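You operate a simulated robot arm through the tools that you are given. There is no shell and no other tool.

The job below is to be done with a simulated robot arm. You get a single attempt, and the scene is never put back.

## Task
Pack the box marked rings and the white nuts pack in the stock carton; fold it shut.
Fine: blue and yellow flaps first, carton lid last. Set down upright: what you pick out.

It is judged by the outcome, as a careful person would: the job done as asked, and still so three seconds after it is handed in. It fails if anything else is knocked over, pushed out of place, dropped, spilled or broken. Lids that push on must go on centred and level and be pressed home; caps that screw on are set level and turned clockwise until they are tight. Flat cloth is picked up by pressing the open fingertips on it (5 to 10 N) and closing them slowly along it; thin cloth reads only 2 to 8 mm in the jaws.

## Robot
A 6-joint arm with a two-finger parallel gripper, fixed in place. Base frame: the origin is at the foot of the arm, x ahead of it, y to its left, z up; the work surface is at about z = 903. Units: mm, rad, N and s.
With the tool pointing down near the work surface it reaches from about 360 to 760 mm from the base axis. Its first joint turns from -1.152 to 1.152 rad. Payload 2.45 kg.
Tool frame: the origin (TCP) lies between the finger pads and is the grasp point; the fingertips stand 24 mm ahead of it; z points along the fingers, y is the line along which they close. Largest opening 68 mm; finger width 17, thickness 10; the body of the gripper, 40 by 70 mm, starts 41 mm behind the TCP.
Orientation is told as [roll, pitch, yaw] about the base's x, y, z axes, in that order, counted from this pose: with the fingers straight down and closing along the base's y, the tool's x points along the base's -x, its y along +y and its z along -z.

## Interface
- The arm moves only by the tool servo_tool. Its argument "plan" is a list of rows, each an object of numbers (a shift or turn left out is 0, a gripper value left out holds the last): "tx", "ty", "tz": the shift along the tool's x, y, z in mm; "rx", "ry", "rz": the turn, a rotation vector about the tool's x, y, z in rad; "gripper": the finger opening in mm, from 0 to 68. In form: [{"tx": .., "ty": .., "tz": .., "rx": .., "ry": .., "rz": .., "gripper": ..}, ...]. A call has 1 to 20 rows; each row is the pose to reach, as a shift and turn from the pose commanded when the call began, along the tool's axes at that moment. A row lasts 0.2 s, in which the tool goes at most 50 mm and 0.15 rad; a call with a longer step from one row to the next is refused whole, and so is a gripper value outside its range. Where a pose cannot be reached the arm comes as near as it can. A force on the tool above 40 N (or 10 N above the force at the start of the call, whichever is more), or a blocked arm, ends the call early, and 0.2 s more pass. Each finger travels about 108 mm/s and halts on what it meets, pressing with about 41 N; the grip force reading is that of the motor and also rises with nothing between the fingers. The clock runs only during rows and for 0.2 s after the last one: add rows that repeat a pose to give the fingers time. It gives the time, the measured TCP pose, the force on the tool (base axes), the opening and the grip force at its end, in the units of the frame above (readings bear some noise), with the torque about the TCP (base axes, N m) and any sound that the robot's microphone picked up.
- Cameras (640 x 400 px; columns grow to the right, rows downward): "scene" is fixed at [169.7, 416.8, 1459]; the picture's right is [-0.73, -0.68, 0.00], its down [-0.41, 0.44, -0.80] and it looks along [0.55, -0.59, -0.60] (base axes); focal length 338 px, centre (320, 200). "wrist" rides on the gripper at [84, 11, -75] in the tool frame; the picture's right is [-0.13, 0.99, 0.00], its down [-0.60, -0.08, -0.79] and it looks along [-0.79, -0.10, 0.61] (tool axes); focal length 251 px, centre (320, 200).
- capture(camera): a new picture of that camera. The clock stands still meanwhile.
- measure_at(camera, pixels): for up to 12 pixels [column, row] of the newest picture of that camera ("zoom" is the newest enlarged one), the place [x, y, z] in the base frame of the surface seen there, good to about 3 mm. The clock stands still meanwhile.
- close_up(camera, box): a new picture of the part [left, top, right, bottom] of that camera's present view, enlarged. The clock stands still meanwhile.
- hand_in(): hands the job in; it is judged then, once.

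Leave the gripper open and the arm clear of the work at the hand-in unless told otherwise.

The tools are called after "Request:" as name(argument=value, ...) on one line, values as JSON. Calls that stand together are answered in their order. servo_tool: Moves the arm, as the interface text tells. Its arguments: {"type":"object","properties":{"plan":{"type":"array","items":{"type":"object","properties":{"tx":{"type":"number"},"ty":{"type":"number"},"tz":{"type":"number"},"rx":{"type":"number"},"ry":{"type":"number"},"rz":{"type":"number"},"gripper":{"type":"number"}}}}},"required":["plan"]} The other tools are called the same way: capture (camera) takes a picture; measure_at (camera, pixels) gives the place of the surface under pixels of a picture; close_up (camera, box) takes an enlarged picture of a part of a camera's view; hand_in () hands the job in.

At the start:

```text
clock: 0.0
tcp_pos: [482.6, -131.4, 1202.9]
tcp_rot: [0.001, -0.003, 0.0]
force: [0.8, 0.5, -0.1]
moment: [-0.02, 0.02, 0.01]
opening: 68.1
grip_force: 0.2
```

scene: 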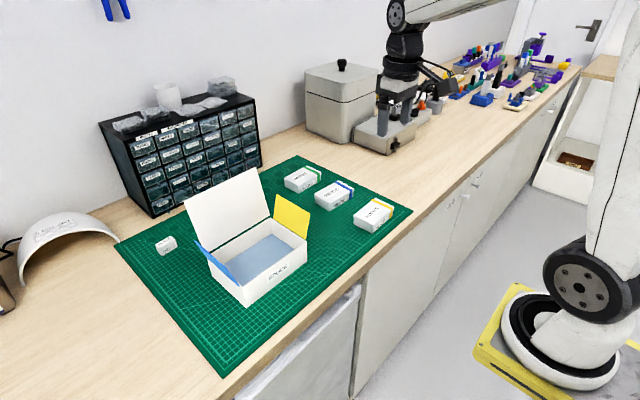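
wrist: 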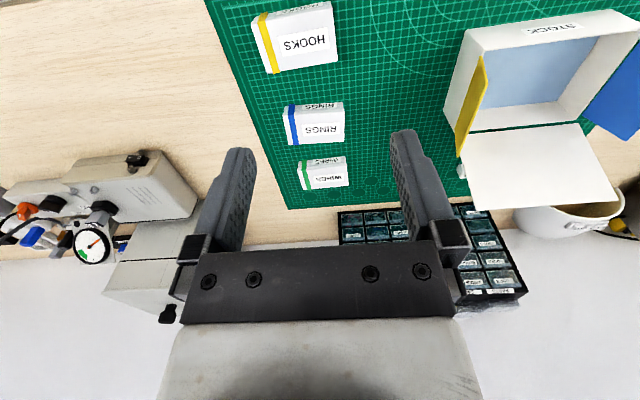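

I see the carton (open, with yellow and blue flaps and a lid), three labelled boxes (one reads RINGS, one HOOKS, one unclear), and a small white block on the mat at about (166,245). I'll take enlarged pictures to read the labels.

Request:
close_up(camera="scene", box=[260, 140, 420, 240])

Request:
close_up(camera="scene", box=[140, 150, 330, 320])

Request:
close_up(camera="wrist", box=[240, 0, 640, 250])

```text
4.00 times, centred on (340, 190) of scene
```

zoom: 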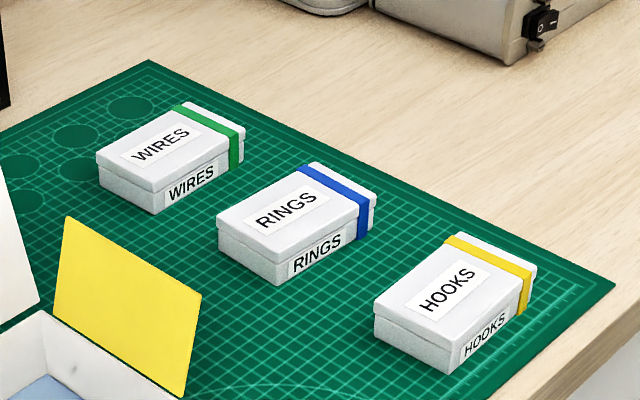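

```text
2.35 times, centred on (235, 235) of scene
```

zoom: 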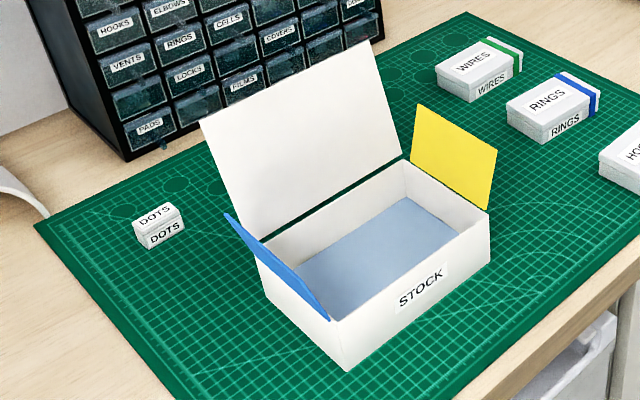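

```text
1.60 times, centred on (440, 125) of wrist
```

zoom: 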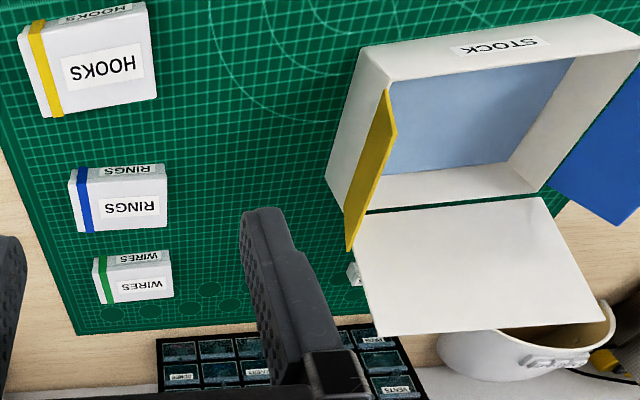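

The labels read WIRES, RINGS, HOOKS and DOTS (the small one). No nuts pack is seen yet; something small and white sits behind the carton lid in the wrist view at about (462,170). I'll zoom in on that and on the cabinet top, and measure key places.

Request:
close_up(camera="wrist", box=[430, 120, 530, 220])

Request:
close_up(camera="scene", box=[90, 60, 270, 220])

Request:
measure_at(camera="scene", pixels=[[245, 305], [307, 238], [210, 258], [270, 217], [185, 207], [257, 168], [276, 196], [310, 208], [196, 243], [233, 283], [255, 255], [165, 241]])

Request:
measure_at(camera="wrist", pixels=[[462, 170], [461, 165], [318, 128], [315, 175], [300, 45], [287, 105], [343, 101], [297, 145], [344, 141], [526, 75], [600, 170], [470, 140]])

```text
4.00 times, centred on (480, 170) of wrist
```

zoom: 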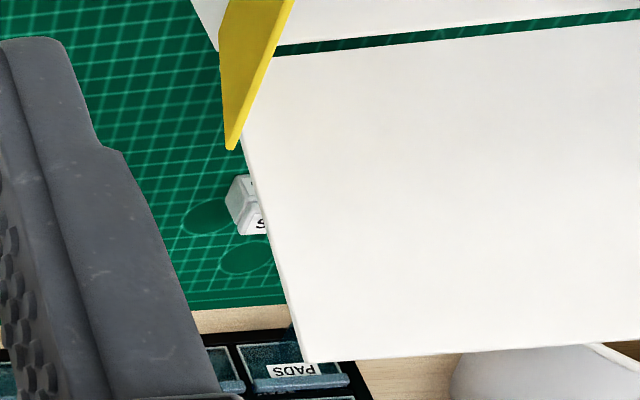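

```text
2.50 times, centred on (180, 140) of scene
```

zoom: 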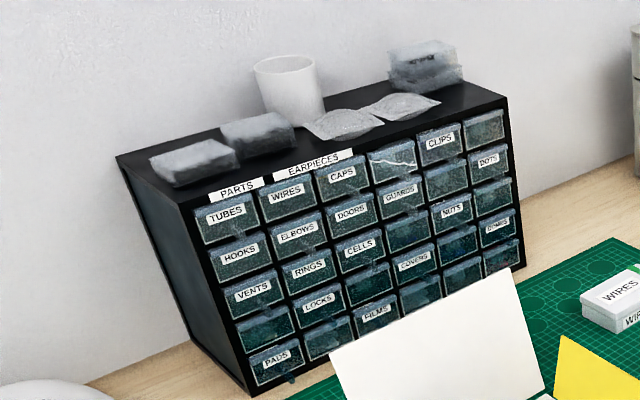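

```text
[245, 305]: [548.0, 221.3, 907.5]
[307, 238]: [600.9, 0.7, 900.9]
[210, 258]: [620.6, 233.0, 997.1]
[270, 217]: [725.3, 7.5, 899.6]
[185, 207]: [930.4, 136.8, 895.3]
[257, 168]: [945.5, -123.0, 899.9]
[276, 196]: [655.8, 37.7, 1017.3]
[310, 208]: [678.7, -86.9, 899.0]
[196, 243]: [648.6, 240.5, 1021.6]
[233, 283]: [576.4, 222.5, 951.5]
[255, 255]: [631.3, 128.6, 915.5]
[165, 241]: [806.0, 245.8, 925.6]
```

```text
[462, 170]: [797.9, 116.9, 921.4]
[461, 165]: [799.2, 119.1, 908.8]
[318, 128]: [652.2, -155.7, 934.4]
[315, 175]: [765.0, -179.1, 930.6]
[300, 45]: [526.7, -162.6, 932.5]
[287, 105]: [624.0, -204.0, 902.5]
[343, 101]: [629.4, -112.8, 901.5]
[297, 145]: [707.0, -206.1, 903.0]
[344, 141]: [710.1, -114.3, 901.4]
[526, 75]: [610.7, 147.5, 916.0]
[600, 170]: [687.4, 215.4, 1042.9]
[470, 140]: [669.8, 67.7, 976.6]
```

The hidden white piece behind the lid sits at about (798,117,915) and its label ends in "S", so it may be the nuts pack. I'll move the gripper to the -y side, high up, and yaw it +90° so the wrist camera looks behind the lid.

Request:
servo_tool(plan=[{"tx": -16, "ty": 6, "tz": 1, "rz": -0.13}, {"tx": -32, "ty": 12, "tz": 2, "rz": -0.26}, {"tx": -48, "ty": 18, "tz": 3, "rz": -0.39}, {"tx": -64, "ty": 24, "tz": 4, "rz": -0.52}, {"tx": -80, "ty": 30, "tz": 5, "rz": -0.65}, {"tx": -96, "ty": 36, "tz": 6, "rz": -0.78}, {"tx": -112, "ty": 42, "tz": 7, "rz": -0.91}, {"tx": -128, "ty": 48, "tz": 8, "rz": -1.04}, {"tx": -144, "ty": 54, "tz": 9, "rz": -1.17}, {"tx": -160, "ty": 60, "tz": 10, "rz": -1.3}, {"tx": -176, "ty": 66, "tz": 11, "rz": -1.43}, {"tx": -190, "ty": 70, "tz": 12, "rz": -1.5708}, {"tx": -190, "ty": 70, "tz": 12, "rz": -1.5708}])

Request:
capture(camera="wrist")

Request:
capture(camera="scene")

```text
clock: 2.8
tcp_pos: [674.1, -59.7, 1190.6]
tcp_rot: [-0.002, -0.001, 1.571]
force: [0.2, -0.1, -0.2]
moment: [0.0, 0.01, -0.04]
opening: 68.1
grip_force: 0.1
```

```text
taken
```

wrist: 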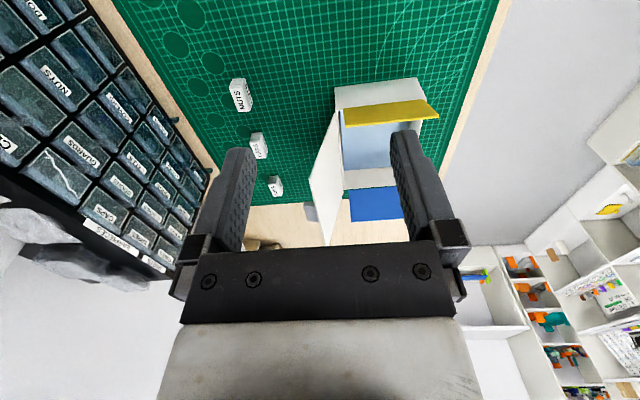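

```text
taken
```

scene: 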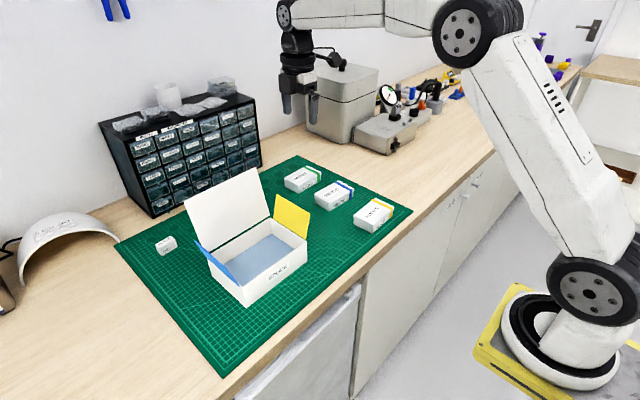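

Now three small packs behind the lid can be seen, at about (240,95), (258,146) and (275,186). I'll zoom in to read them and measure them.

Request:
close_up(camera="wrist", box=[200, 60, 360, 210])

Request:
measure_at(camera="wrist", pixels=[[240, 88], [242, 105], [258, 138], [262, 150], [275, 180], [278, 190], [335, 115], [325, 240], [385, 83], [340, 95], [310, 180], [240, 80]])

```text
2.67 times, centred on (280, 135) of wrist
```

zoom: 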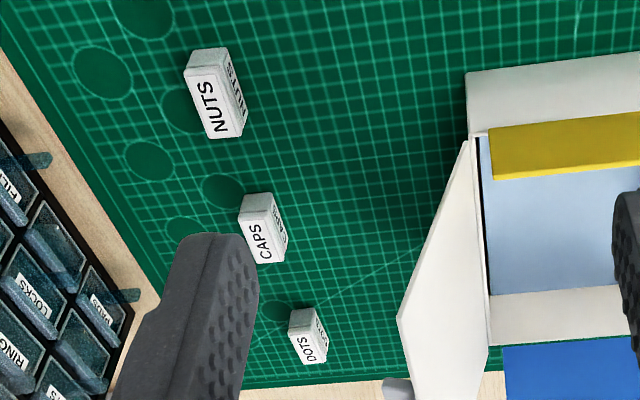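

```text
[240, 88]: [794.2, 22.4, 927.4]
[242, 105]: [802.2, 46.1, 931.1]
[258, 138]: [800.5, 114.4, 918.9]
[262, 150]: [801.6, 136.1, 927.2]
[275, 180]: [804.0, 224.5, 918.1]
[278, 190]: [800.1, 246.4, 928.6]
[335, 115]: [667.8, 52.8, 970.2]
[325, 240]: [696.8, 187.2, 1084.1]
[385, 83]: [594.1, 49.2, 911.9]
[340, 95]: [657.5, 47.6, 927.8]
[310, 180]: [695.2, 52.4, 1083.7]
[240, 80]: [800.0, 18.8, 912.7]
```

The far one of the three reads NUTS (at about (800, 35)), then CAPS, then DOTS. I'll look at the gripper itself in the scene camera (to see how far the camera mount sticks out), and measure the corners of the carton, nuts pack and cabinet front.

Request:
close_up(camera="scene", box=[250, 10, 370, 130])

Request:
close_up(camera="wrist", box=[220, 65, 280, 165])

Request:
measure_at(camera="zoom", pixels=[[200, 100], [220, 60], [200, 200]])

Request:
close_up(camera="wrist", box=[290, 60, 450, 250])

Request:
measure_at(camera="wrist", pixels=[[130, 150], [200, 180], [90, 60], [150, 130], [100, 160], [210, 170], [350, 88], [417, 82], [415, 92], [345, 112], [432, 105], [345, 124]])

```text
3.33 times, centred on (310, 70) of scene
```

zoom: 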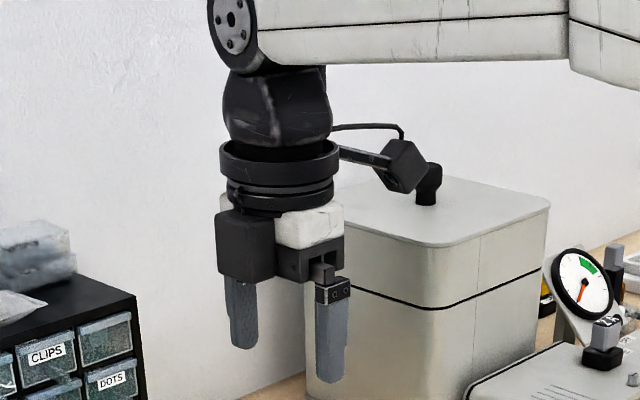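

```text
4.00 times, centred on (250, 115) of wrist
```

zoom: 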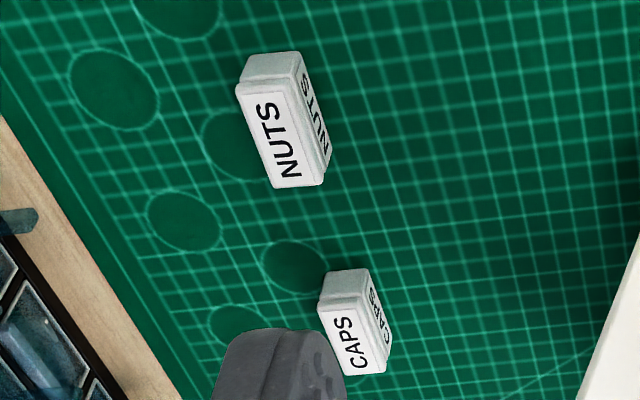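

```text
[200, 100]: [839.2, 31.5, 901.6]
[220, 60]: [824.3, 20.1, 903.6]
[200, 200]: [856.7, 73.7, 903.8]
```

```text
2.11 times, centred on (370, 155) of wrist
```

zoom: 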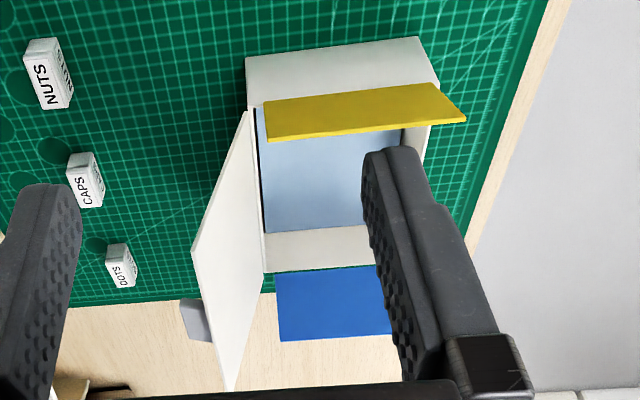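

```text
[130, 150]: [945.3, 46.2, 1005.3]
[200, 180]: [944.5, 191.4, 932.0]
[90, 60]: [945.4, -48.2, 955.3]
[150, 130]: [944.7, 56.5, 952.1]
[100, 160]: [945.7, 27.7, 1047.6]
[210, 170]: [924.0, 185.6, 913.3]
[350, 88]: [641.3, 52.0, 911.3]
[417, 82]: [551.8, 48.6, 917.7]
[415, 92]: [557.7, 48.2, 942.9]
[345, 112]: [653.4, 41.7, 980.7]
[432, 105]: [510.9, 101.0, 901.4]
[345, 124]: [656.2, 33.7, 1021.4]
```

Cabinet front is at x≈945, far away. The camera is a small box on a stalk beside the flange. I'll bring the wrist camera closer to the NUTS pack, staying on the -y side of the lid, to get its size and exact place.

Request:
servo_tool(plan=[{"tx": -15, "ty": -16, "tz": 27}, {"tx": -30, "ty": -33, "tz": 55}, {"tx": -45, "ty": -50, "tz": 82}, {"tx": -61, "ty": -67, "tz": 110}, {"tx": -61, "ty": -67, "tz": 110}])

Request:
capture(camera="wrist")

Request:
close_up(camera="wrist", box=[180, 60, 380, 185])

```text
clock: 4.0
tcp_pos: [739.2, 0.9, 1080.6]
tcp_rot: [-0.003, 0.0, 1.57]
force: [0.1, 1.0, 0.2]
moment: [0.01, 0.05, 0.04]
opening: 67.9
grip_force: 0.0
```

```text
taken
```

wrist: 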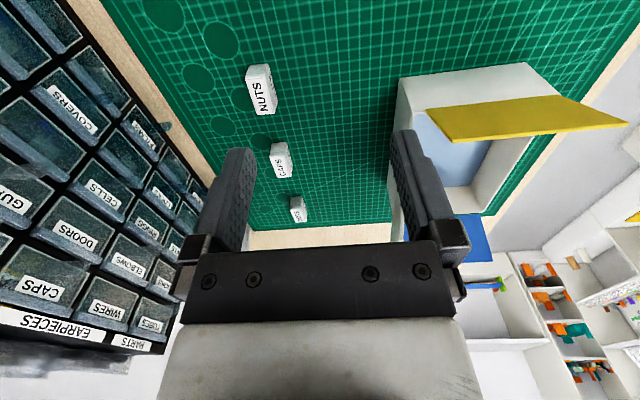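

```text
3.20 times, centred on (280, 122) of wrist
```

zoom: 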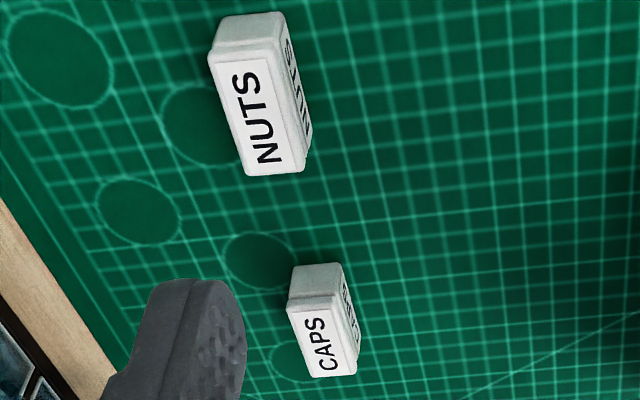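

I can see NUTS clearly now. I'll measure points along its top edges, ends and base.

Request:
measure_at(camera="zoom", pixels=[[214, 64], [280, 46], [248, 168], [300, 165], [255, 110], [290, 90], [308, 125], [225, 30], [278, 20], [238, 38], [250, 55], [275, 168]])

Request:
measure_at(camera="wrist", pixels=[[400, 110], [405, 85], [524, 68], [560, 98], [445, 132], [428, 104], [590, 98], [620, 120], [282, 145], [255, 68], [270, 66], [262, 114]])

```text
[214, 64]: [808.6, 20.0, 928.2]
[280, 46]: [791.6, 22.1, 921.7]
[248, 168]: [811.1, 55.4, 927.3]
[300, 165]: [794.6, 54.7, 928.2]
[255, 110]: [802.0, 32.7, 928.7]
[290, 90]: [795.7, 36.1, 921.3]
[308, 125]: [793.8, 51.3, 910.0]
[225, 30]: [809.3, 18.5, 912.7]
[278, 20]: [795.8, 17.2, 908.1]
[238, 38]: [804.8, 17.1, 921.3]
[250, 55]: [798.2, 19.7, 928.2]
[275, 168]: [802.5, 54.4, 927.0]
```

```text
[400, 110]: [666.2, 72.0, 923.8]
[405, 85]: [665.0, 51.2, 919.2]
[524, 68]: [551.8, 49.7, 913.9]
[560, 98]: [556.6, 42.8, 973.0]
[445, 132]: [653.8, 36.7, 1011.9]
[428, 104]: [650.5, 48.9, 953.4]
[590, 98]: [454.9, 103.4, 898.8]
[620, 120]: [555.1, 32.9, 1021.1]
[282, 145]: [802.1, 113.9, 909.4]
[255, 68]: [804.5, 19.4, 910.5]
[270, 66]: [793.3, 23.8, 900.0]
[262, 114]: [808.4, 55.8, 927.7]
```

NUTS spans about x 792–811, y 18–56, z 903–928. It lies beyond straight-down reach, so I'll grip it along y with the tool leaning outward ~14°. First I turn the tool back to yaw ≈ 0.35 (keeps the camera stalk off the lid) at the present safe height.

Request:
servo_tool(plan=[{"rz": 0.136}, {"rz": 0.272}, {"rz": 0.408}, {"rz": 0.544}, {"rz": 0.68}, {"rz": 0.816}, {"rz": 0.952}, {"rz": 1.088}, {"rz": 1.221}, {"rz": 1.221}])

Request:
servo_tool(plan=[{"rx": 0.042, "ry": -0.115}, {"rx": 0.084, "ry": -0.23}, {"rx": 0.084, "ry": -0.23}])

```text
clock: 6.2
tcp_pos: [740.4, 0.6, 1080.5]
tcp_rot: [0.0, -0.002, 0.348]
force: [0.0, 0.0, -0.6]
moment: [-0.01, -0.01, 0.02]
opening: 67.9
grip_force: 0.0
```

```text
clock: 7.0
tcp_pos: [741.3, -0.7, 1080.8]
tcp_rot: [-0.087, -0.232, 0.361]
force: [1.0, 0.1, 0.2]
moment: [0.0, 0.01, 0.02]
opening: 67.9
grip_force: 0.1
```

The lean worked (pitch ≈ -0.23). Now I move above the NUTS pack, to about (802, 37, 975), fingers open, tips still above its top.

Request:
servo_tool(plan=[{"tx": -8.9, "ty": 4.7, "tz": 23.5}, {"tx": -17.8, "ty": 9.3, "tz": 47}, {"tx": -26.8, "ty": 14, "tz": 70.5}, {"tx": -35.7, "ty": 18.6, "tz": 94}, {"tx": -44.6, "ty": 23.3, "tz": 117.5}, {"tx": -44.6, "ty": 23.3, "tz": 117.5}])

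Request:
capture(camera="wrist")

Request:
capture(camera="scene")

```text
clock: 8.4
tcp_pos: [803.7, 36.2, 974.7]
tcp_rot: [-0.088, -0.233, 0.36]
force: [0.0, -0.1, 0.4]
moment: [0.0, -0.01, 0.02]
opening: 68.0
grip_force: 0.1
```

```text
taken
```

wrist: 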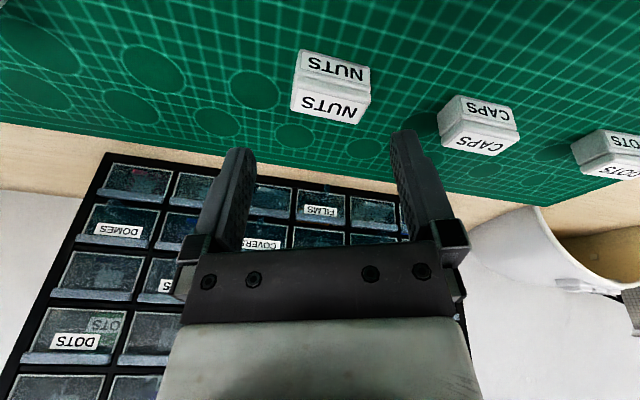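

```text
taken
```

scene: 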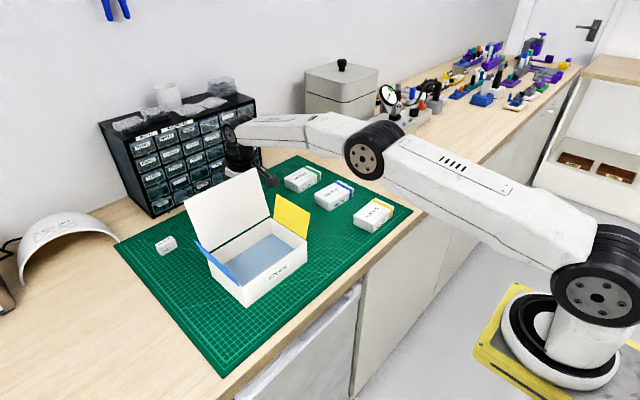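

The pose was reached exactly. NUTS is now seen well ahead of the fingers; I'll measure its edges again from this close view.

Request:
measure_at(camera="wrist", pixels=[[293, 88], [298, 72], [370, 92], [371, 82], [303, 52], [368, 68], [330, 98], [330, 78], [292, 110], [355, 122], [325, 117], [440, 142]])

Request:
close_up(camera="wrist", box=[270, 30, 470, 155])

```text
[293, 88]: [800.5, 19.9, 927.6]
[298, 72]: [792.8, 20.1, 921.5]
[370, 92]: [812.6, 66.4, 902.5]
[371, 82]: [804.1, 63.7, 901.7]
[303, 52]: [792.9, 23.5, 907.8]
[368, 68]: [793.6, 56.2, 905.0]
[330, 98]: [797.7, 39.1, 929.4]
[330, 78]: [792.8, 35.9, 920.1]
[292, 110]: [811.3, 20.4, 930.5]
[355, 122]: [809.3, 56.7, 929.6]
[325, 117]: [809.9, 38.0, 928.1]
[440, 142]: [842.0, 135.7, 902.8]
```

```text
3.20 times, centred on (370, 92) of wrist
```

zoom: 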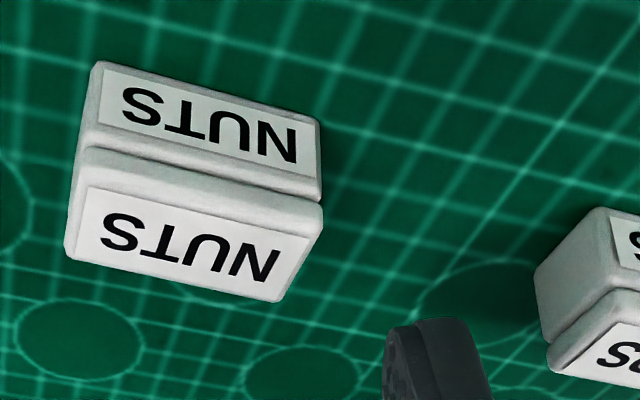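

NUTS centre is about (802, 38), length ~38 along y, height 25. At yaw 0 the camera stalk would sit close to the carton lid, so I'll turn the tool about its own axis to yaw ≈ 180° (camera over the free space toward the cabinet, still closing along y).

Request:
servo_tool(plan=[{"rz": -0.14}, {"rz": -0.28}, {"rz": -0.42}, {"rz": -0.56}, {"rz": -0.7}, {"rz": -0.84}, {"rz": -0.98}, {"rz": -1.12}, {"rz": -1.26}, {"rz": -1.4}, {"rz": -1.54}, {"rz": -1.68}, {"rz": -1.82}, {"rz": -1.96}, {"rz": -2.1}, {"rz": -2.24}, {"rz": -2.38}, {"rz": -2.52}, {"rz": -2.66}, {"rz": -2.79}])

Request:
capture(camera="wrist")

Request:
capture(camera="scene")

```text
clock: 12.6
tcp_pos: [796.6, 54.8, 973.9]
tcp_rot: [0.011, 0.252, 3.124]
force: [0.3, 0.6, -0.1]
moment: [-0.01, 0.03, 0.0]
opening: 68.0
grip_force: 0.1
out of reach, approached as far as the arm can: row 20
```

```text
taken
```

wrist: 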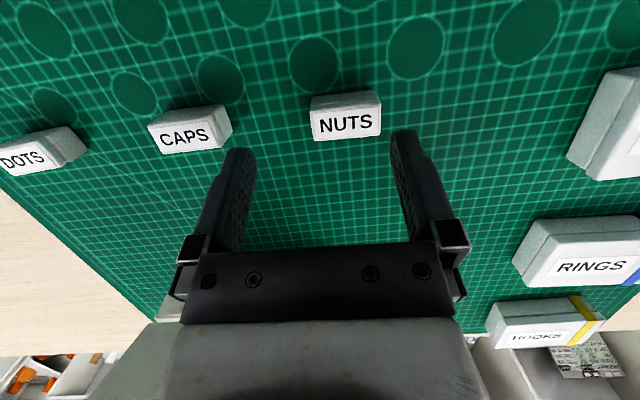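

```text
taken
```

scene: 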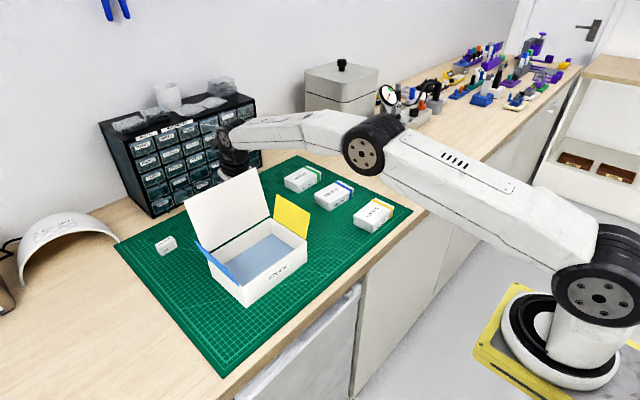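

Yaw 180° is just past the last joint's limit: the tool stopped at yaw 3.124 with TCP (796.6, 54.8). I'll back off the turn a little (to about 3.09) and see where it settles.

Request:
servo_tool(plan=[{"rz": 0.06}, {"rz": 0.06}])

```text
clock: 13.2
tcp_pos: [797.3, 54.7, 974.1]
tcp_rot: [-0.015, 0.246, 3.077]
force: [-0.4, -0.2, -0.5]
moment: [-0.01, 0.01, -0.03]
opening: 68.0
grip_force: 0.0
```

The commanded pose was taken over from where it stopped; yaw is 3.077 now, well aligned with the pack's slight skew. Next I shift to y = 38 above the pack, then lower to z ≈ 932 with fingers open around it.

Request:
servo_tool(plan=[{"tx": 1.1, "ty": 8.3, "tz": 0.2}, {"tx": 2.2, "ty": 16.6, "tz": 0.3}, {"tx": 2.2, "ty": 16.6, "tz": 0.3}, {"tx": -0.4, "ty": 16.8, "tz": 10.5}, {"tx": -2.9, "ty": 16.9, "tz": 20.7}, {"tx": -5.5, "ty": 17.1, "tz": 30.9}, {"tx": -8.0, "ty": 17.2, "tz": 41.0}, {"tx": -8.0, "ty": 17.2, "tz": 41.0}])

Request:
capture(camera="wrist")

```text
clock: 15.0
tcp_pos: [797.2, 38.4, 931.7]
tcp_rot: [-0.016, 0.246, 3.076]
force: [0.9, -0.1, 0.1]
moment: [0.0, 0.0, -0.04]
opening: 67.8
grip_force: 0.0
```

```text
taken
```

wrist: 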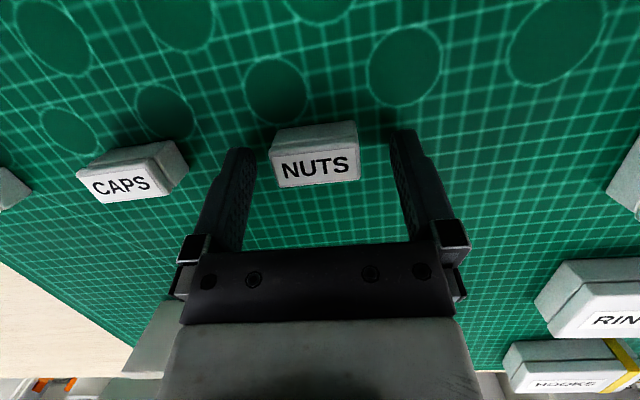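

The fingers straddle NUTS evenly. I close gradually to just under its width.

Request:
servo_tool(plan=[{"gripper": 55}, {"gripper": 47}, {"gripper": 42}, {"gripper": 38}, {"gripper": 35}, {"gripper": 33}, {"gripper": 33}])

Request:
capture(camera="wrist")

```text
clock: 16.6
tcp_pos: [798.2, 37.4, 931.6]
tcp_rot: [-0.015, 0.248, 3.076]
force: [0.5, 0.7, 2.2]
moment: [-0.04, -0.03, 0.03]
opening: 38.5
grip_force: 40.8
```

```text
taken
```

wrist: 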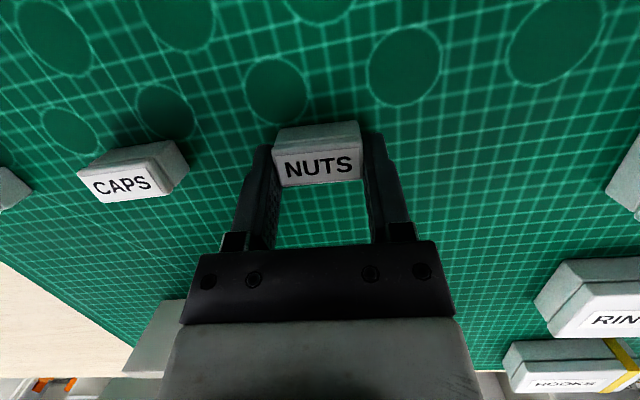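

Gripped at 38.5 mm. Now a straight lift to z ≈ 1090.

Request:
servo_tool(plan=[{"tx": 1.2, "ty": -0.1, "tz": -4.85}, {"tx": 3.7, "ty": -0.2, "tz": -14.6}, {"tx": 9.7, "ty": -0.6, "tz": -38.8}, {"tx": 17.0, "ty": -1.1, "tz": -68}, {"tx": 24.4, "ty": -1.5, "tz": -97}, {"tx": 31.7, "ty": -2.0, "tz": -126}, {"tx": 39, "ty": -2.4, "tz": -155}, {"tx": 39, "ty": -2.4, "tz": -155}])

Request:
capture(camera="wrist")

```text
clock: 18.4
tcp_pos: [797.4, 39.1, 1092.3]
tcp_rot: [-0.014, 0.249, 3.074]
force: [-0.4, 1.0, 0.5]
moment: [0.01, 0.01, 0.03]
opening: 38.7
grip_force: 40.7
```

```text
taken
```

wrist: 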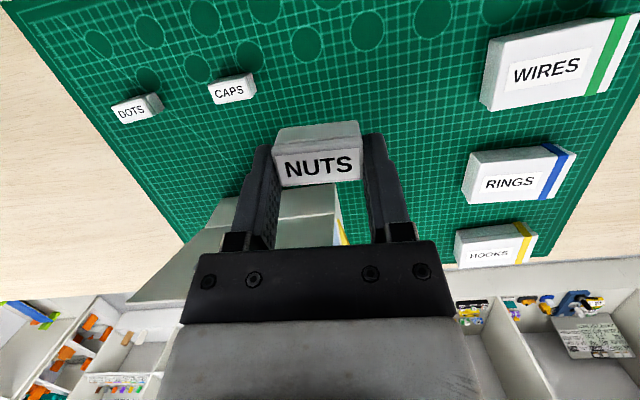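

Firmly held. I move back and to the -y side, to about (720, -20, 1110), while straightening the tool upright.

Request:
servo_tool(plan=[{"tx": -13.4, "ty": 12.7, "tz": -7.3, "rx": -0.003, "ry": -0.049}, {"tx": -26.8, "ty": 25.3, "tz": -14.5, "rx": -0.006, "ry": -0.099}, {"tx": -40.1, "ty": 38, "tz": -21.8, "rx": -0.009, "ry": -0.148}, {"tx": -53.5, "ty": 50.6, "tz": -29, "rx": -0.012, "ry": -0.197}, {"tx": -66.9, "ty": 63.3, "tz": -36.3, "rx": -0.0155, "ry": -0.2465}, {"tx": -66.9, "ty": 63.3, "tz": -36.3, "rx": -0.0155, "ry": -0.2465}])

```text
clock: 19.8
tcp_pos: [718.2, 16.4, 1108.2]
tcp_rot: [0.016, 0.003, 3.046]
force: [0.2, -0.8, 0.5]
moment: [-0.01, 0.01, 0.05]
opening: 38.7
grip_force: 40.7
out of reach, approached as far as the arm can: row 1, 2, 3, 4, 5, 6
```

The last joint's limit again capped the turn; the tool is upright at (718, 16, 1108), yaw 3.046. I now rotate back toward yaw 0 (away from that limit) while shifting 35 mm toward -y.

Request:
servo_tool(plan=[{"tx": 0.2, "ty": 1.8, "rz": 0.14}, {"tx": 0.4, "ty": 3.6, "rz": 0.28}, {"tx": 0.6, "ty": 5.4, "rz": 0.42}, {"tx": 0.8, "ty": 7.2, "rz": 0.56}, {"tx": 1, "ty": 9, "rz": 0.7}, {"tx": 1.2, "ty": 10.8, "rz": 0.84}, {"tx": 1.4, "ty": 12.6, "rz": 0.98}, {"tx": 1.6, "ty": 14.4, "rz": 1.12}, {"tx": 1.8, "ty": 16.2, "rz": 1.26}, {"tx": 2, "ty": 18, "rz": 1.4}, {"tx": 2.2, "ty": 19.8, "rz": 1.54}, {"tx": 2.4, "ty": 21.6, "rz": 1.68}, {"tx": 2.6, "ty": 23.4, "rz": 1.82}, {"tx": 2.8, "ty": 25.2, "rz": 1.96}, {"tx": 3, "ty": 27, "rz": 2.1}, {"tx": 3.2, "ty": 28.8, "rz": 2.24}, {"tx": 3.4, "ty": 30.6, "rz": 2.38}, {"tx": 3.4, "ty": 32.4, "rz": 2.52}, {"tx": 3.4, "ty": 34.2, "rz": 2.66}, {"tx": 3.4, "ty": 35.8, "rz": 2.8}])

```text
clock: 24.0
tcp_pos: [718.8, -19.1, 1107.9]
tcp_rot: [0.0, 0.001, 0.276]
force: [0.1, 0.2, -0.4]
moment: [0.01, 0.03, -0.03]
opening: 38.6
grip_force: 40.9
```

Yaw is 0.276 now and level. Next: finish the turn to yaw 0 while moving over to about (610, -10, 1110), beside the carton, and look into it.

Request:
servo_tool(plan=[{"tx": 25.4, "ty": 9.5, "tz": -0.5, "rz": 0.068}, {"tx": 50.7, "ty": 19, "tz": -1, "rz": 0.137}, {"tx": 76, "ty": 28.6, "tz": -1.5, "rz": 0.205}, {"tx": 101.4, "ty": 38.1, "tz": -2, "rz": 0.274}, {"tx": 101.4, "ty": 38.1, "tz": -2, "rz": 0.274}])

Request:
capture(camera="wrist")

Request:
close_up(camera="scene", box=[170, 130, 330, 320])

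```text
clock: 25.2
tcp_pos: [609.5, -11.1, 1110.1]
tcp_rot: [0.0, 0.001, 0.003]
force: [-0.2, 0.8, -0.2]
moment: [0.0, -0.01, -0.05]
opening: 38.7
grip_force: 40.9
```

```text
taken
```

wrist: 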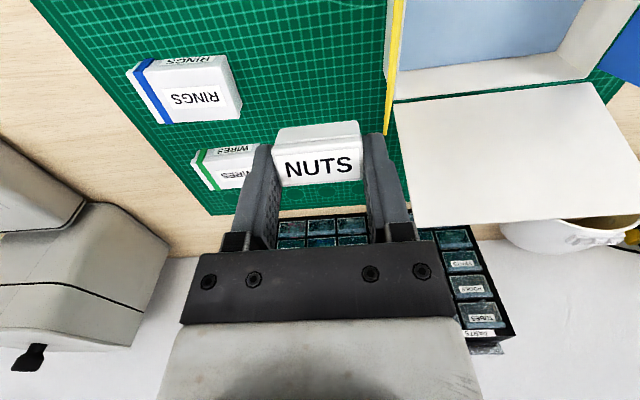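

```text
2.11 times, centred on (250, 225) of scene
```

zoom: 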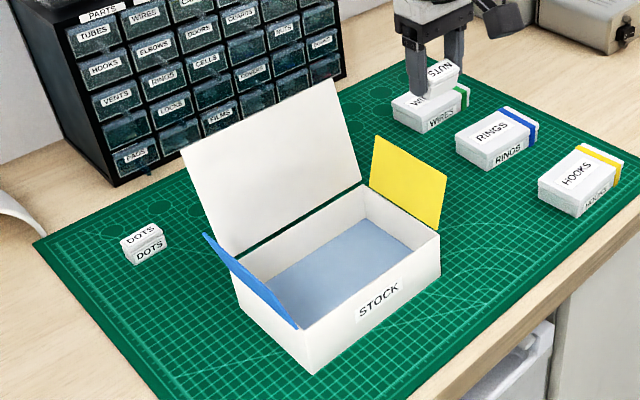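

NUTS is held level. Now I measure the carton in the scene close-up: rim corners, floor and flap edges.

Request:
measure_at(camera="zoom", pixels=[[304, 332], [437, 236], [366, 188], [310, 275], [350, 235], [390, 245], [300, 315], [275, 282], [446, 178], [376, 140], [207, 236], [296, 326]])

Request:
measure_at(camera="wrist", pixels=[[450, 50], [520, 40], [480, 75], [590, 70], [398, 90], [399, 40], [615, 60], [402, 110], [415, 223], [590, 85], [638, 140], [560, 45]])

```text
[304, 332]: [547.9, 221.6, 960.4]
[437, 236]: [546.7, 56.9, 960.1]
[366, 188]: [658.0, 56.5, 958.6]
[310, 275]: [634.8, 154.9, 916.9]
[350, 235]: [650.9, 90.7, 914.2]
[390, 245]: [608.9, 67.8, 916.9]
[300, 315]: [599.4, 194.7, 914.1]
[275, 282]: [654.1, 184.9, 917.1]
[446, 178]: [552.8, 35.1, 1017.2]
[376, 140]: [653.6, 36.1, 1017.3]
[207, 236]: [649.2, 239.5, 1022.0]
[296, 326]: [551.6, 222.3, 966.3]
```

```text
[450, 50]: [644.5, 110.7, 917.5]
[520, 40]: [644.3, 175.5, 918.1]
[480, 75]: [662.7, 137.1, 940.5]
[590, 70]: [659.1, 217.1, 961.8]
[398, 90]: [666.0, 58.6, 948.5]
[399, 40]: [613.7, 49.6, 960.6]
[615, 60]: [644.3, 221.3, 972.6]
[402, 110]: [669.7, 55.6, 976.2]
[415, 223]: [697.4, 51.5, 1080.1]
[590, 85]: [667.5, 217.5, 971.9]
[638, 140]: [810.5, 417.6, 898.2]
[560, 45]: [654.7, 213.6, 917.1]
```

The carton floor is at z ≈ 916, inside about x 550–664, y 53–220, rim ≈ 970. Since I gripped NUTS with the tool leaning, the pack is now tilted 14° in the hand; to set it level at yaw 0 the tool must lean inward by the same angle. I move over the carton to (582, 92, 1110) while taking that lean.

Request:
servo_tool(plan=[{"tx": 5.5, "ty": 20.6, "ry": 0.049}, {"tx": 11, "ty": 41.2, "ry": 0.099}, {"tx": 16.5, "ty": 61.8, "ry": 0.148}, {"tx": 22, "ty": 82.4, "ry": 0.198}, {"tx": 27.5, "ty": 103, "ry": 0.247}, {"tx": 27.5, "ty": 103, "ry": 0.247}])

Request:
capture(camera="wrist")

Request:
close_up(camera="scene", box=[170, 80, 370, 280])

```text
clock: 26.6
tcp_pos: [583.5, 93.0, 1108.8]
tcp_rot: [0.002, 0.247, 0.006]
force: [-0.6, 0.1, -0.7]
moment: [0.01, 0.04, -0.02]
opening: 38.7
grip_force: 41.2
```

```text
taken
```

wrist: 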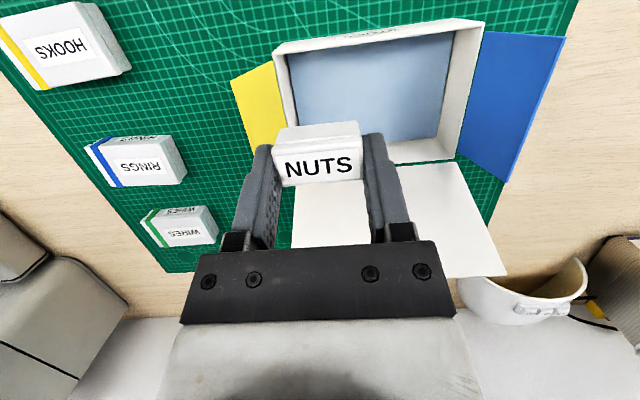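

```text
2.00 times, centred on (270, 180) of scene
```

zoom: 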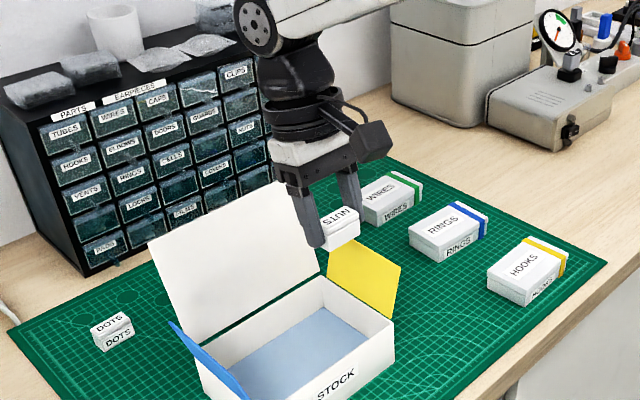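

The pack looks level above the carton. I'll check its top face for level by measuring a few points on it, and the carton walls from here.

Request:
measure_at(camera="wrist", pixels=[[285, 158], [350, 152], [285, 182], [352, 178], [282, 132], [350, 126], [300, 60], [440, 60], [350, 100], [390, 148], [283, 60], [462, 50]])

Request:
measure_at(camera="zoom", pixels=[[330, 215], [350, 207], [330, 240], [352, 235], [324, 308], [210, 375], [388, 325], [180, 330]])

```text
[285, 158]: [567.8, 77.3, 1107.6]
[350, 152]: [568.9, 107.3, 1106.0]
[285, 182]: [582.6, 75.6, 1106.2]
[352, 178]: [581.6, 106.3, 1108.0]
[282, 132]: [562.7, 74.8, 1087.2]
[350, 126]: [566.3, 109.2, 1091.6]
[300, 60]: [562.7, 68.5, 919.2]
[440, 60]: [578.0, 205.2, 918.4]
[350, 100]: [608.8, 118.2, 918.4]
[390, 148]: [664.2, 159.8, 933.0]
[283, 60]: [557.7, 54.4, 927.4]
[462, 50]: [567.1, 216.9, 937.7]
```

```text
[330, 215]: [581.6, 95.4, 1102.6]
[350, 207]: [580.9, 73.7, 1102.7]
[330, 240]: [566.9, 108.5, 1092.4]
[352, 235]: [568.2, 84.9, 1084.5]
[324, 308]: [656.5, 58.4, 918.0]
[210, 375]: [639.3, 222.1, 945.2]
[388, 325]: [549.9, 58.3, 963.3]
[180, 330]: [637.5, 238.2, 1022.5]
```

Pack top is level (z ≈ 1106–1107) and centred about (575, 92). Lowering it into the carton to TCP z ≈ 955.

Request:
servo_tool(plan=[{"tx": -6.3, "tz": 24.9}, {"tx": -12.5, "tz": 49.8}, {"tx": -18.8, "tz": 74.7}, {"tx": -25.1, "tz": 99.6}, {"tx": -31.4, "tz": 124.5}, {"tx": -35, "tz": 139}, {"tx": -37.6, "tz": 149.4}, {"tx": -37.6, "tz": 149.4}])

Request:
capture(camera="wrist")

Request:
close_up(camera="scene", box=[170, 130, 330, 320])

```text
clock: 28.4
tcp_pos: [581.9, 91.4, 955.8]
tcp_rot: [0.0, 0.245, 0.006]
force: [0.8, -0.5, 0.2]
moment: [0.03, -0.01, -0.01]
opening: 38.7
grip_force: 41.0
```

```text
taken
```

wrist: 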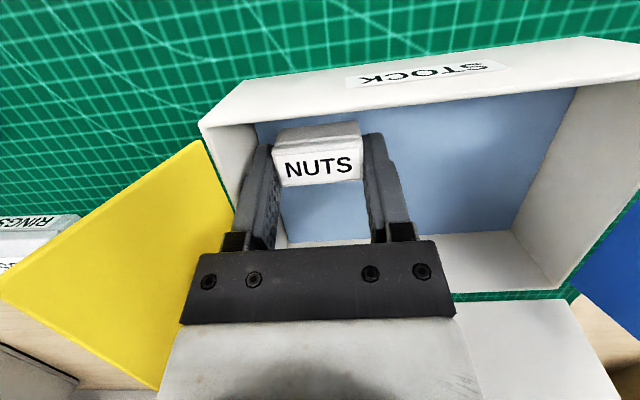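

```text
2.11 times, centred on (250, 225) of scene
```

zoom: 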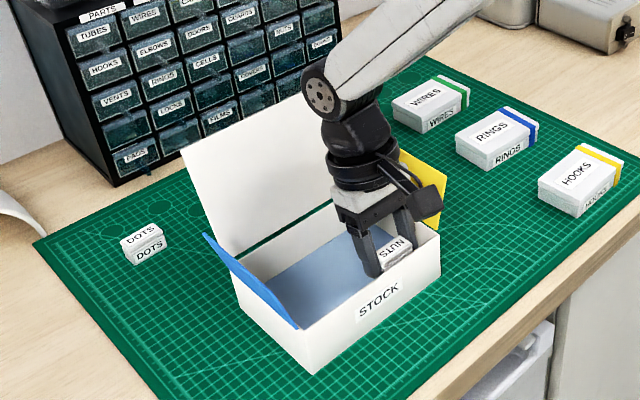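

Well inside, clear of walls. I lower slowly another ~8 mm, watching for floor contact.

Request:
servo_tool(plan=[{"tx": -0.5, "tz": 1.9}, {"tx": -1, "tz": 3.9}, {"tx": -1.5, "tz": 5.8}, {"tx": -1.8, "tz": 7.3}, {"tx": -1.8, "tz": 7.3}])

```text
clock: 29.6
tcp_pos: [583.1, 91.6, 948.6]
tcp_rot: [0.0, 0.248, 0.006]
force: [-0.4, -1.3, 0.3]
moment: [0.02, -0.01, -0.01]
opening: 38.9
grip_force: 41.5
```

No contact yet at 948.6. Another 3 mm in 1 mm steps.

Request:
servo_tool(plan=[{"tx": -0.25, "tz": 0.97}, {"tx": -0.49, "tz": 1.94}, {"tx": -0.73, "tz": 2.9}, {"tx": -0.73, "tz": 2.9}])

```text
clock: 30.6
tcp_pos: [583.8, 92.0, 947.8]
tcp_rot: [-0.001, 0.245, 0.005]
force: [-4.1, -0.7, 27.7]
moment: [-0.08, 0.37, 0.0]
opening: 38.6
grip_force: 40.9
```

Contact at ~947.8 with 27.7 N up. I ease up 2 mm to relieve the force, then open to 48 mm only (the -y finger is near the wall).

Request:
servo_tool(plan=[{"tx": 0.4, "tz": -1.5}, {"tx": 0.5, "tz": -2.0}, {"tx": 0.5, "tz": -2.0}])

Request:
servo_tool(plan=[{"gripper": 40}, {"gripper": 42}, {"gripper": 45}, {"gripper": 49}, {"gripper": 49}])

Request:
capture(camera="wrist")

```text
clock: 31.4
tcp_pos: [584.4, 91.6, 947.4]
tcp_rot: [0.001, 0.244, 0.006]
force: [5.3, -0.7, 12.3]
moment: [0.01, -0.02, 0.02]
opening: 38.7
grip_force: 41.1
```

```text
clock: 32.6
tcp_pos: [584.2, 91.8, 947.0]
tcp_rot: [0.001, 0.245, 0.005]
force: [-1.2, 1.2, -0.5]
moment: [-0.02, 0.02, -0.02]
opening: 48.2
grip_force: 0.2
```

```text
taken
```

wrist: 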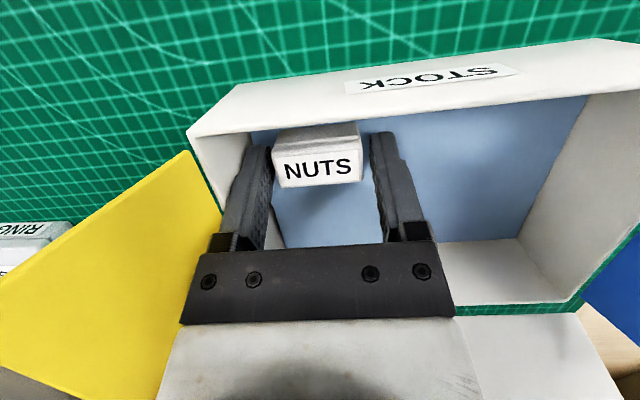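

NUTS is standing free on the carton floor; the gap is a bit smaller on the -y side. I shift 1.5 mm to -y, then raise straight up, slowly at first.

Request:
servo_tool(plan=[{"ty": -1.5}, {"tx": 1.2, "ty": -1.5, "tz": -4.9}, {"tx": 3.7, "ty": -1.5, "tz": -14.6}, {"tx": 7.3, "ty": -1.5, "tz": -29}, {"tx": 13.4, "ty": -1.5, "tz": -53}, {"tx": 22, "ty": -1.5, "tz": -87}, {"tx": 30.6, "ty": -1.5, "tz": -121}, {"tx": 39, "ty": -1.5, "tz": -155}, {"tx": 39, "ty": -1.5, "tz": -155}])

Request:
capture(camera="wrist")

Request:
close_up(camera="scene", box=[170, 130, 330, 320])

```text
clock: 34.6
tcp_pos: [583.6, 89.1, 1107.4]
tcp_rot: [-0.001, 0.246, 0.006]
force: [-0.6, -0.7, 0.1]
moment: [-0.03, 0.03, -0.03]
opening: 48.7
grip_force: 0.0
```

```text
taken
```

wrist: 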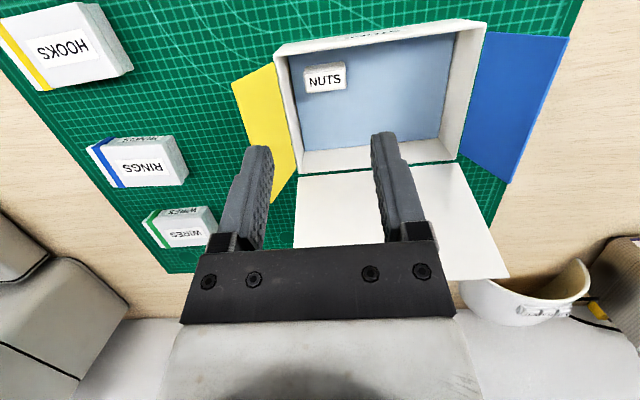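

```text
2.11 times, centred on (250, 225) of scene
```

zoom: 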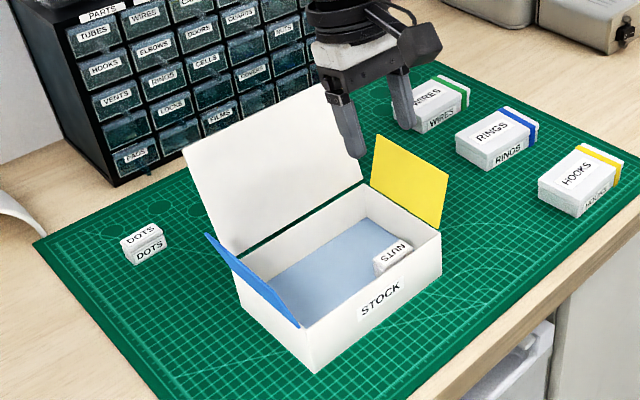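

NUTS stands upright in the carton's -y end. Next the RINGS box: I straighten the tool and measure the box.

Request:
measure_at(camera="zoom", pixels=[[458, 145], [490, 160], [504, 110], [535, 125], [460, 155], [490, 168], [536, 140], [488, 128], [515, 125], [512, 148], [380, 255], [400, 248]])

Request:
measure_at(camera="wrist", pixels=[[92, 152], [115, 185], [180, 178], [170, 142], [140, 160], [165, 140], [185, 170], [90, 148], [310, 75], [340, 72], [325, 88], [323, 68]])

Request:
servo_tool(plan=[{"ty": -12, "ry": -0.05}, {"ty": -24, "ry": -0.1}, {"ty": -36, "ry": -0.15}, {"ty": -48, "ry": -0.2}, {"ty": -60, "ry": -0.246}, {"ty": -60, "ry": -0.246}])

```text
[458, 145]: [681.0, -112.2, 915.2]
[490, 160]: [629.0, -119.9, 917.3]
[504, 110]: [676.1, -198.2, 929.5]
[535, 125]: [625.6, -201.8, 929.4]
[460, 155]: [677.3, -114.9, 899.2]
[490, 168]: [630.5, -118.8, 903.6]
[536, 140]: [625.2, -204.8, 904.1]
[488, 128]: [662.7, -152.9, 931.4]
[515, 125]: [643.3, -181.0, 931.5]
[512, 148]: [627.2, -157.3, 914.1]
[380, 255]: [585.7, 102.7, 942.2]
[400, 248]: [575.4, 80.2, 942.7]
```

```text
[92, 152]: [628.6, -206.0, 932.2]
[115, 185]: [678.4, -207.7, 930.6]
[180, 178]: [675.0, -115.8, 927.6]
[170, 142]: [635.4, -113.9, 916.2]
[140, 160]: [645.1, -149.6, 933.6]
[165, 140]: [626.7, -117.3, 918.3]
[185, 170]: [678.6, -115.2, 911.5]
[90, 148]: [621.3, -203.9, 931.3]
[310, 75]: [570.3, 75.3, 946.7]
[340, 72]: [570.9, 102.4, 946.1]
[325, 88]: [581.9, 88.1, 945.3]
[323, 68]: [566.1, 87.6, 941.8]
```

```text
clock: 36.0
tcp_pos: [583.1, 31.5, 1106.6]
tcp_rot: [-0.001, 0.0, 0.004]
force: [-0.6, 0.0, 1.0]
moment: [-0.01, -0.02, -0.02]
opening: 49.1
grip_force: 0.0
```

RINGS spans x 626–680, y -207 to -114, z 903–932 — 54 mm wide, so I'll grip it across x with the tool at yaw 90°. Moving above it, to (653, -160, 1060), opening the fingers fully.

Request:
servo_tool(plan=[{"tx": -6.4, "ty": -17.4, "tz": 0, "rz": -0.143, "gripper": 68}, {"tx": -12.7, "ty": -34.8, "tz": 0, "rz": -0.286}, {"tx": -19.1, "ty": -52.2, "tz": 4, "rz": -0.428}, {"tx": -25.5, "ty": -69.6, "tz": 10, "rz": -0.571}, {"tx": -31.8, "ty": -87, "tz": 16, "rz": -0.714}, {"tx": -38.2, "ty": -104.5, "tz": 22, "rz": -0.857}, {"tx": -44.5, "ty": -121.9, "tz": 28, "rz": -1.0}, {"tx": -50.9, "ty": -139.3, "tz": 34, "rz": -1.142}, {"tx": -57.3, "ty": -156.7, "tz": 40, "rz": -1.285}, {"tx": -63.6, "ty": -174.1, "tz": 46, "rz": -1.428}, {"tx": -70, "ty": -191.5, "tz": 46, "rz": -1.5708}, {"tx": -70, "ty": -191.5, "tz": 46, "rz": -1.5708}])

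Request:
capture(camera="wrist")

```text
clock: 38.6
tcp_pos: [654.0, -159.9, 1061.5]
tcp_rot: [0.001, -0.002, 1.579]
force: [-0.8, -0.7, 0.9]
moment: [0.03, -0.02, -0.01]
opening: 68.0
grip_force: 0.0
```

```text
taken
```

wrist: 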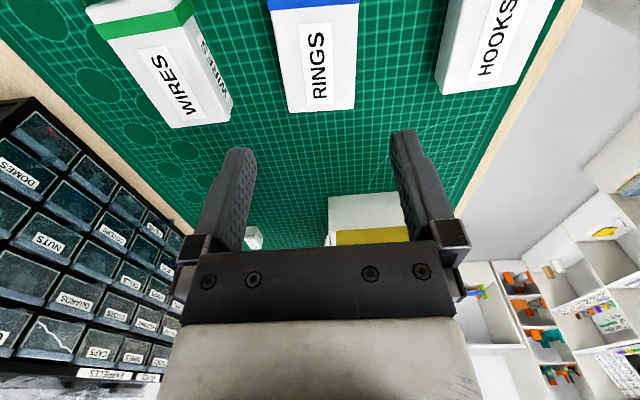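

RINGS lies between the open fingers. I'll measure its edges and the neighbours' facing edges for clearance.

Request:
measure_at(camera="wrist", pixels=[[274, 60], [286, 108], [352, 105], [356, 60], [280, 85], [355, 85], [230, 100], [215, 60], [440, 80], [320, 108], [320, 30], [231, 110]])

```text
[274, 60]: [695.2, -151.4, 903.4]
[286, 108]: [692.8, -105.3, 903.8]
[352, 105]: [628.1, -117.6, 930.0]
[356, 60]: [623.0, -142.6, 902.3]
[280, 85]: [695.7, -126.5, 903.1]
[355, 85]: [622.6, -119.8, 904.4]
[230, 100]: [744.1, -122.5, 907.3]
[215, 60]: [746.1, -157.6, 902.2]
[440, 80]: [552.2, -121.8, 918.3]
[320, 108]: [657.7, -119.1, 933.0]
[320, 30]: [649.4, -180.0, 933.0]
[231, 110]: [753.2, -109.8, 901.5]
```

Neighbours are well clear (WIRES face at x 744, HOOKS at 552). Lowering straight down to z ≈ 931 around RINGS.

Request:
servo_tool(plan=[{"tz": 26}, {"tz": 52}, {"tz": 78}, {"tz": 100}, {"tz": 115}, {"tz": 124}, {"tz": 129.5}, {"tz": 129.5}])

Request:
capture(camera="wrist")

```text
clock: 40.4
tcp_pos: [652.9, -159.8, 931.7]
tcp_rot: [0.0, 0.001, 1.575]
force: [0.1, 0.4, 0.5]
moment: [0.01, -0.02, 0.03]
opening: 68.0
grip_force: 0.0
```

```text
taken
```

wrist: 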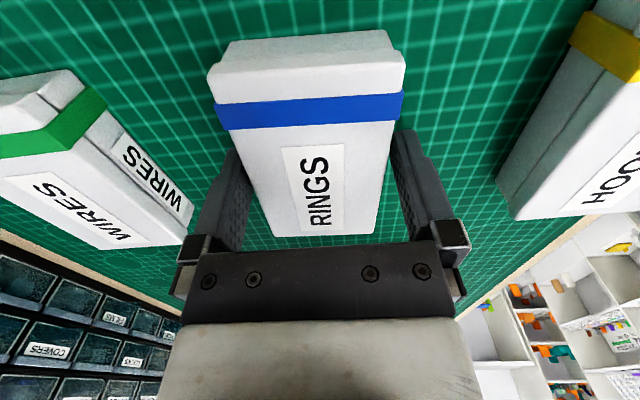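

RINGS sits between the pads, band clear of the fingers. Closing gradually.

Request:
servo_tool(plan=[{"gripper": 62}, {"gripper": 59}, {"gripper": 56}, {"gripper": 53}, {"gripper": 50}, {"gripper": 49}, {"gripper": 49}])

Request:
capture(camera="wrist")

```text
clock: 42.0
tcp_pos: [653.8, -160.6, 932.5]
tcp_rot: [0.0, 0.0, 1.578]
force: [-0.1, -0.5, 0.1]
moment: [0.0, -0.02, -0.02]
opening: 60.1
grip_force: 41.1
```

```text
taken
```

wrist: 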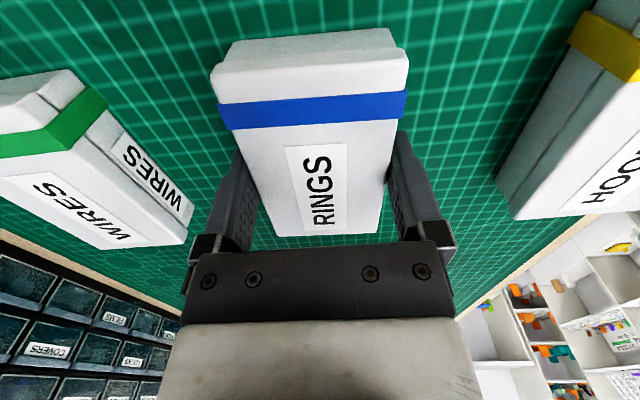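

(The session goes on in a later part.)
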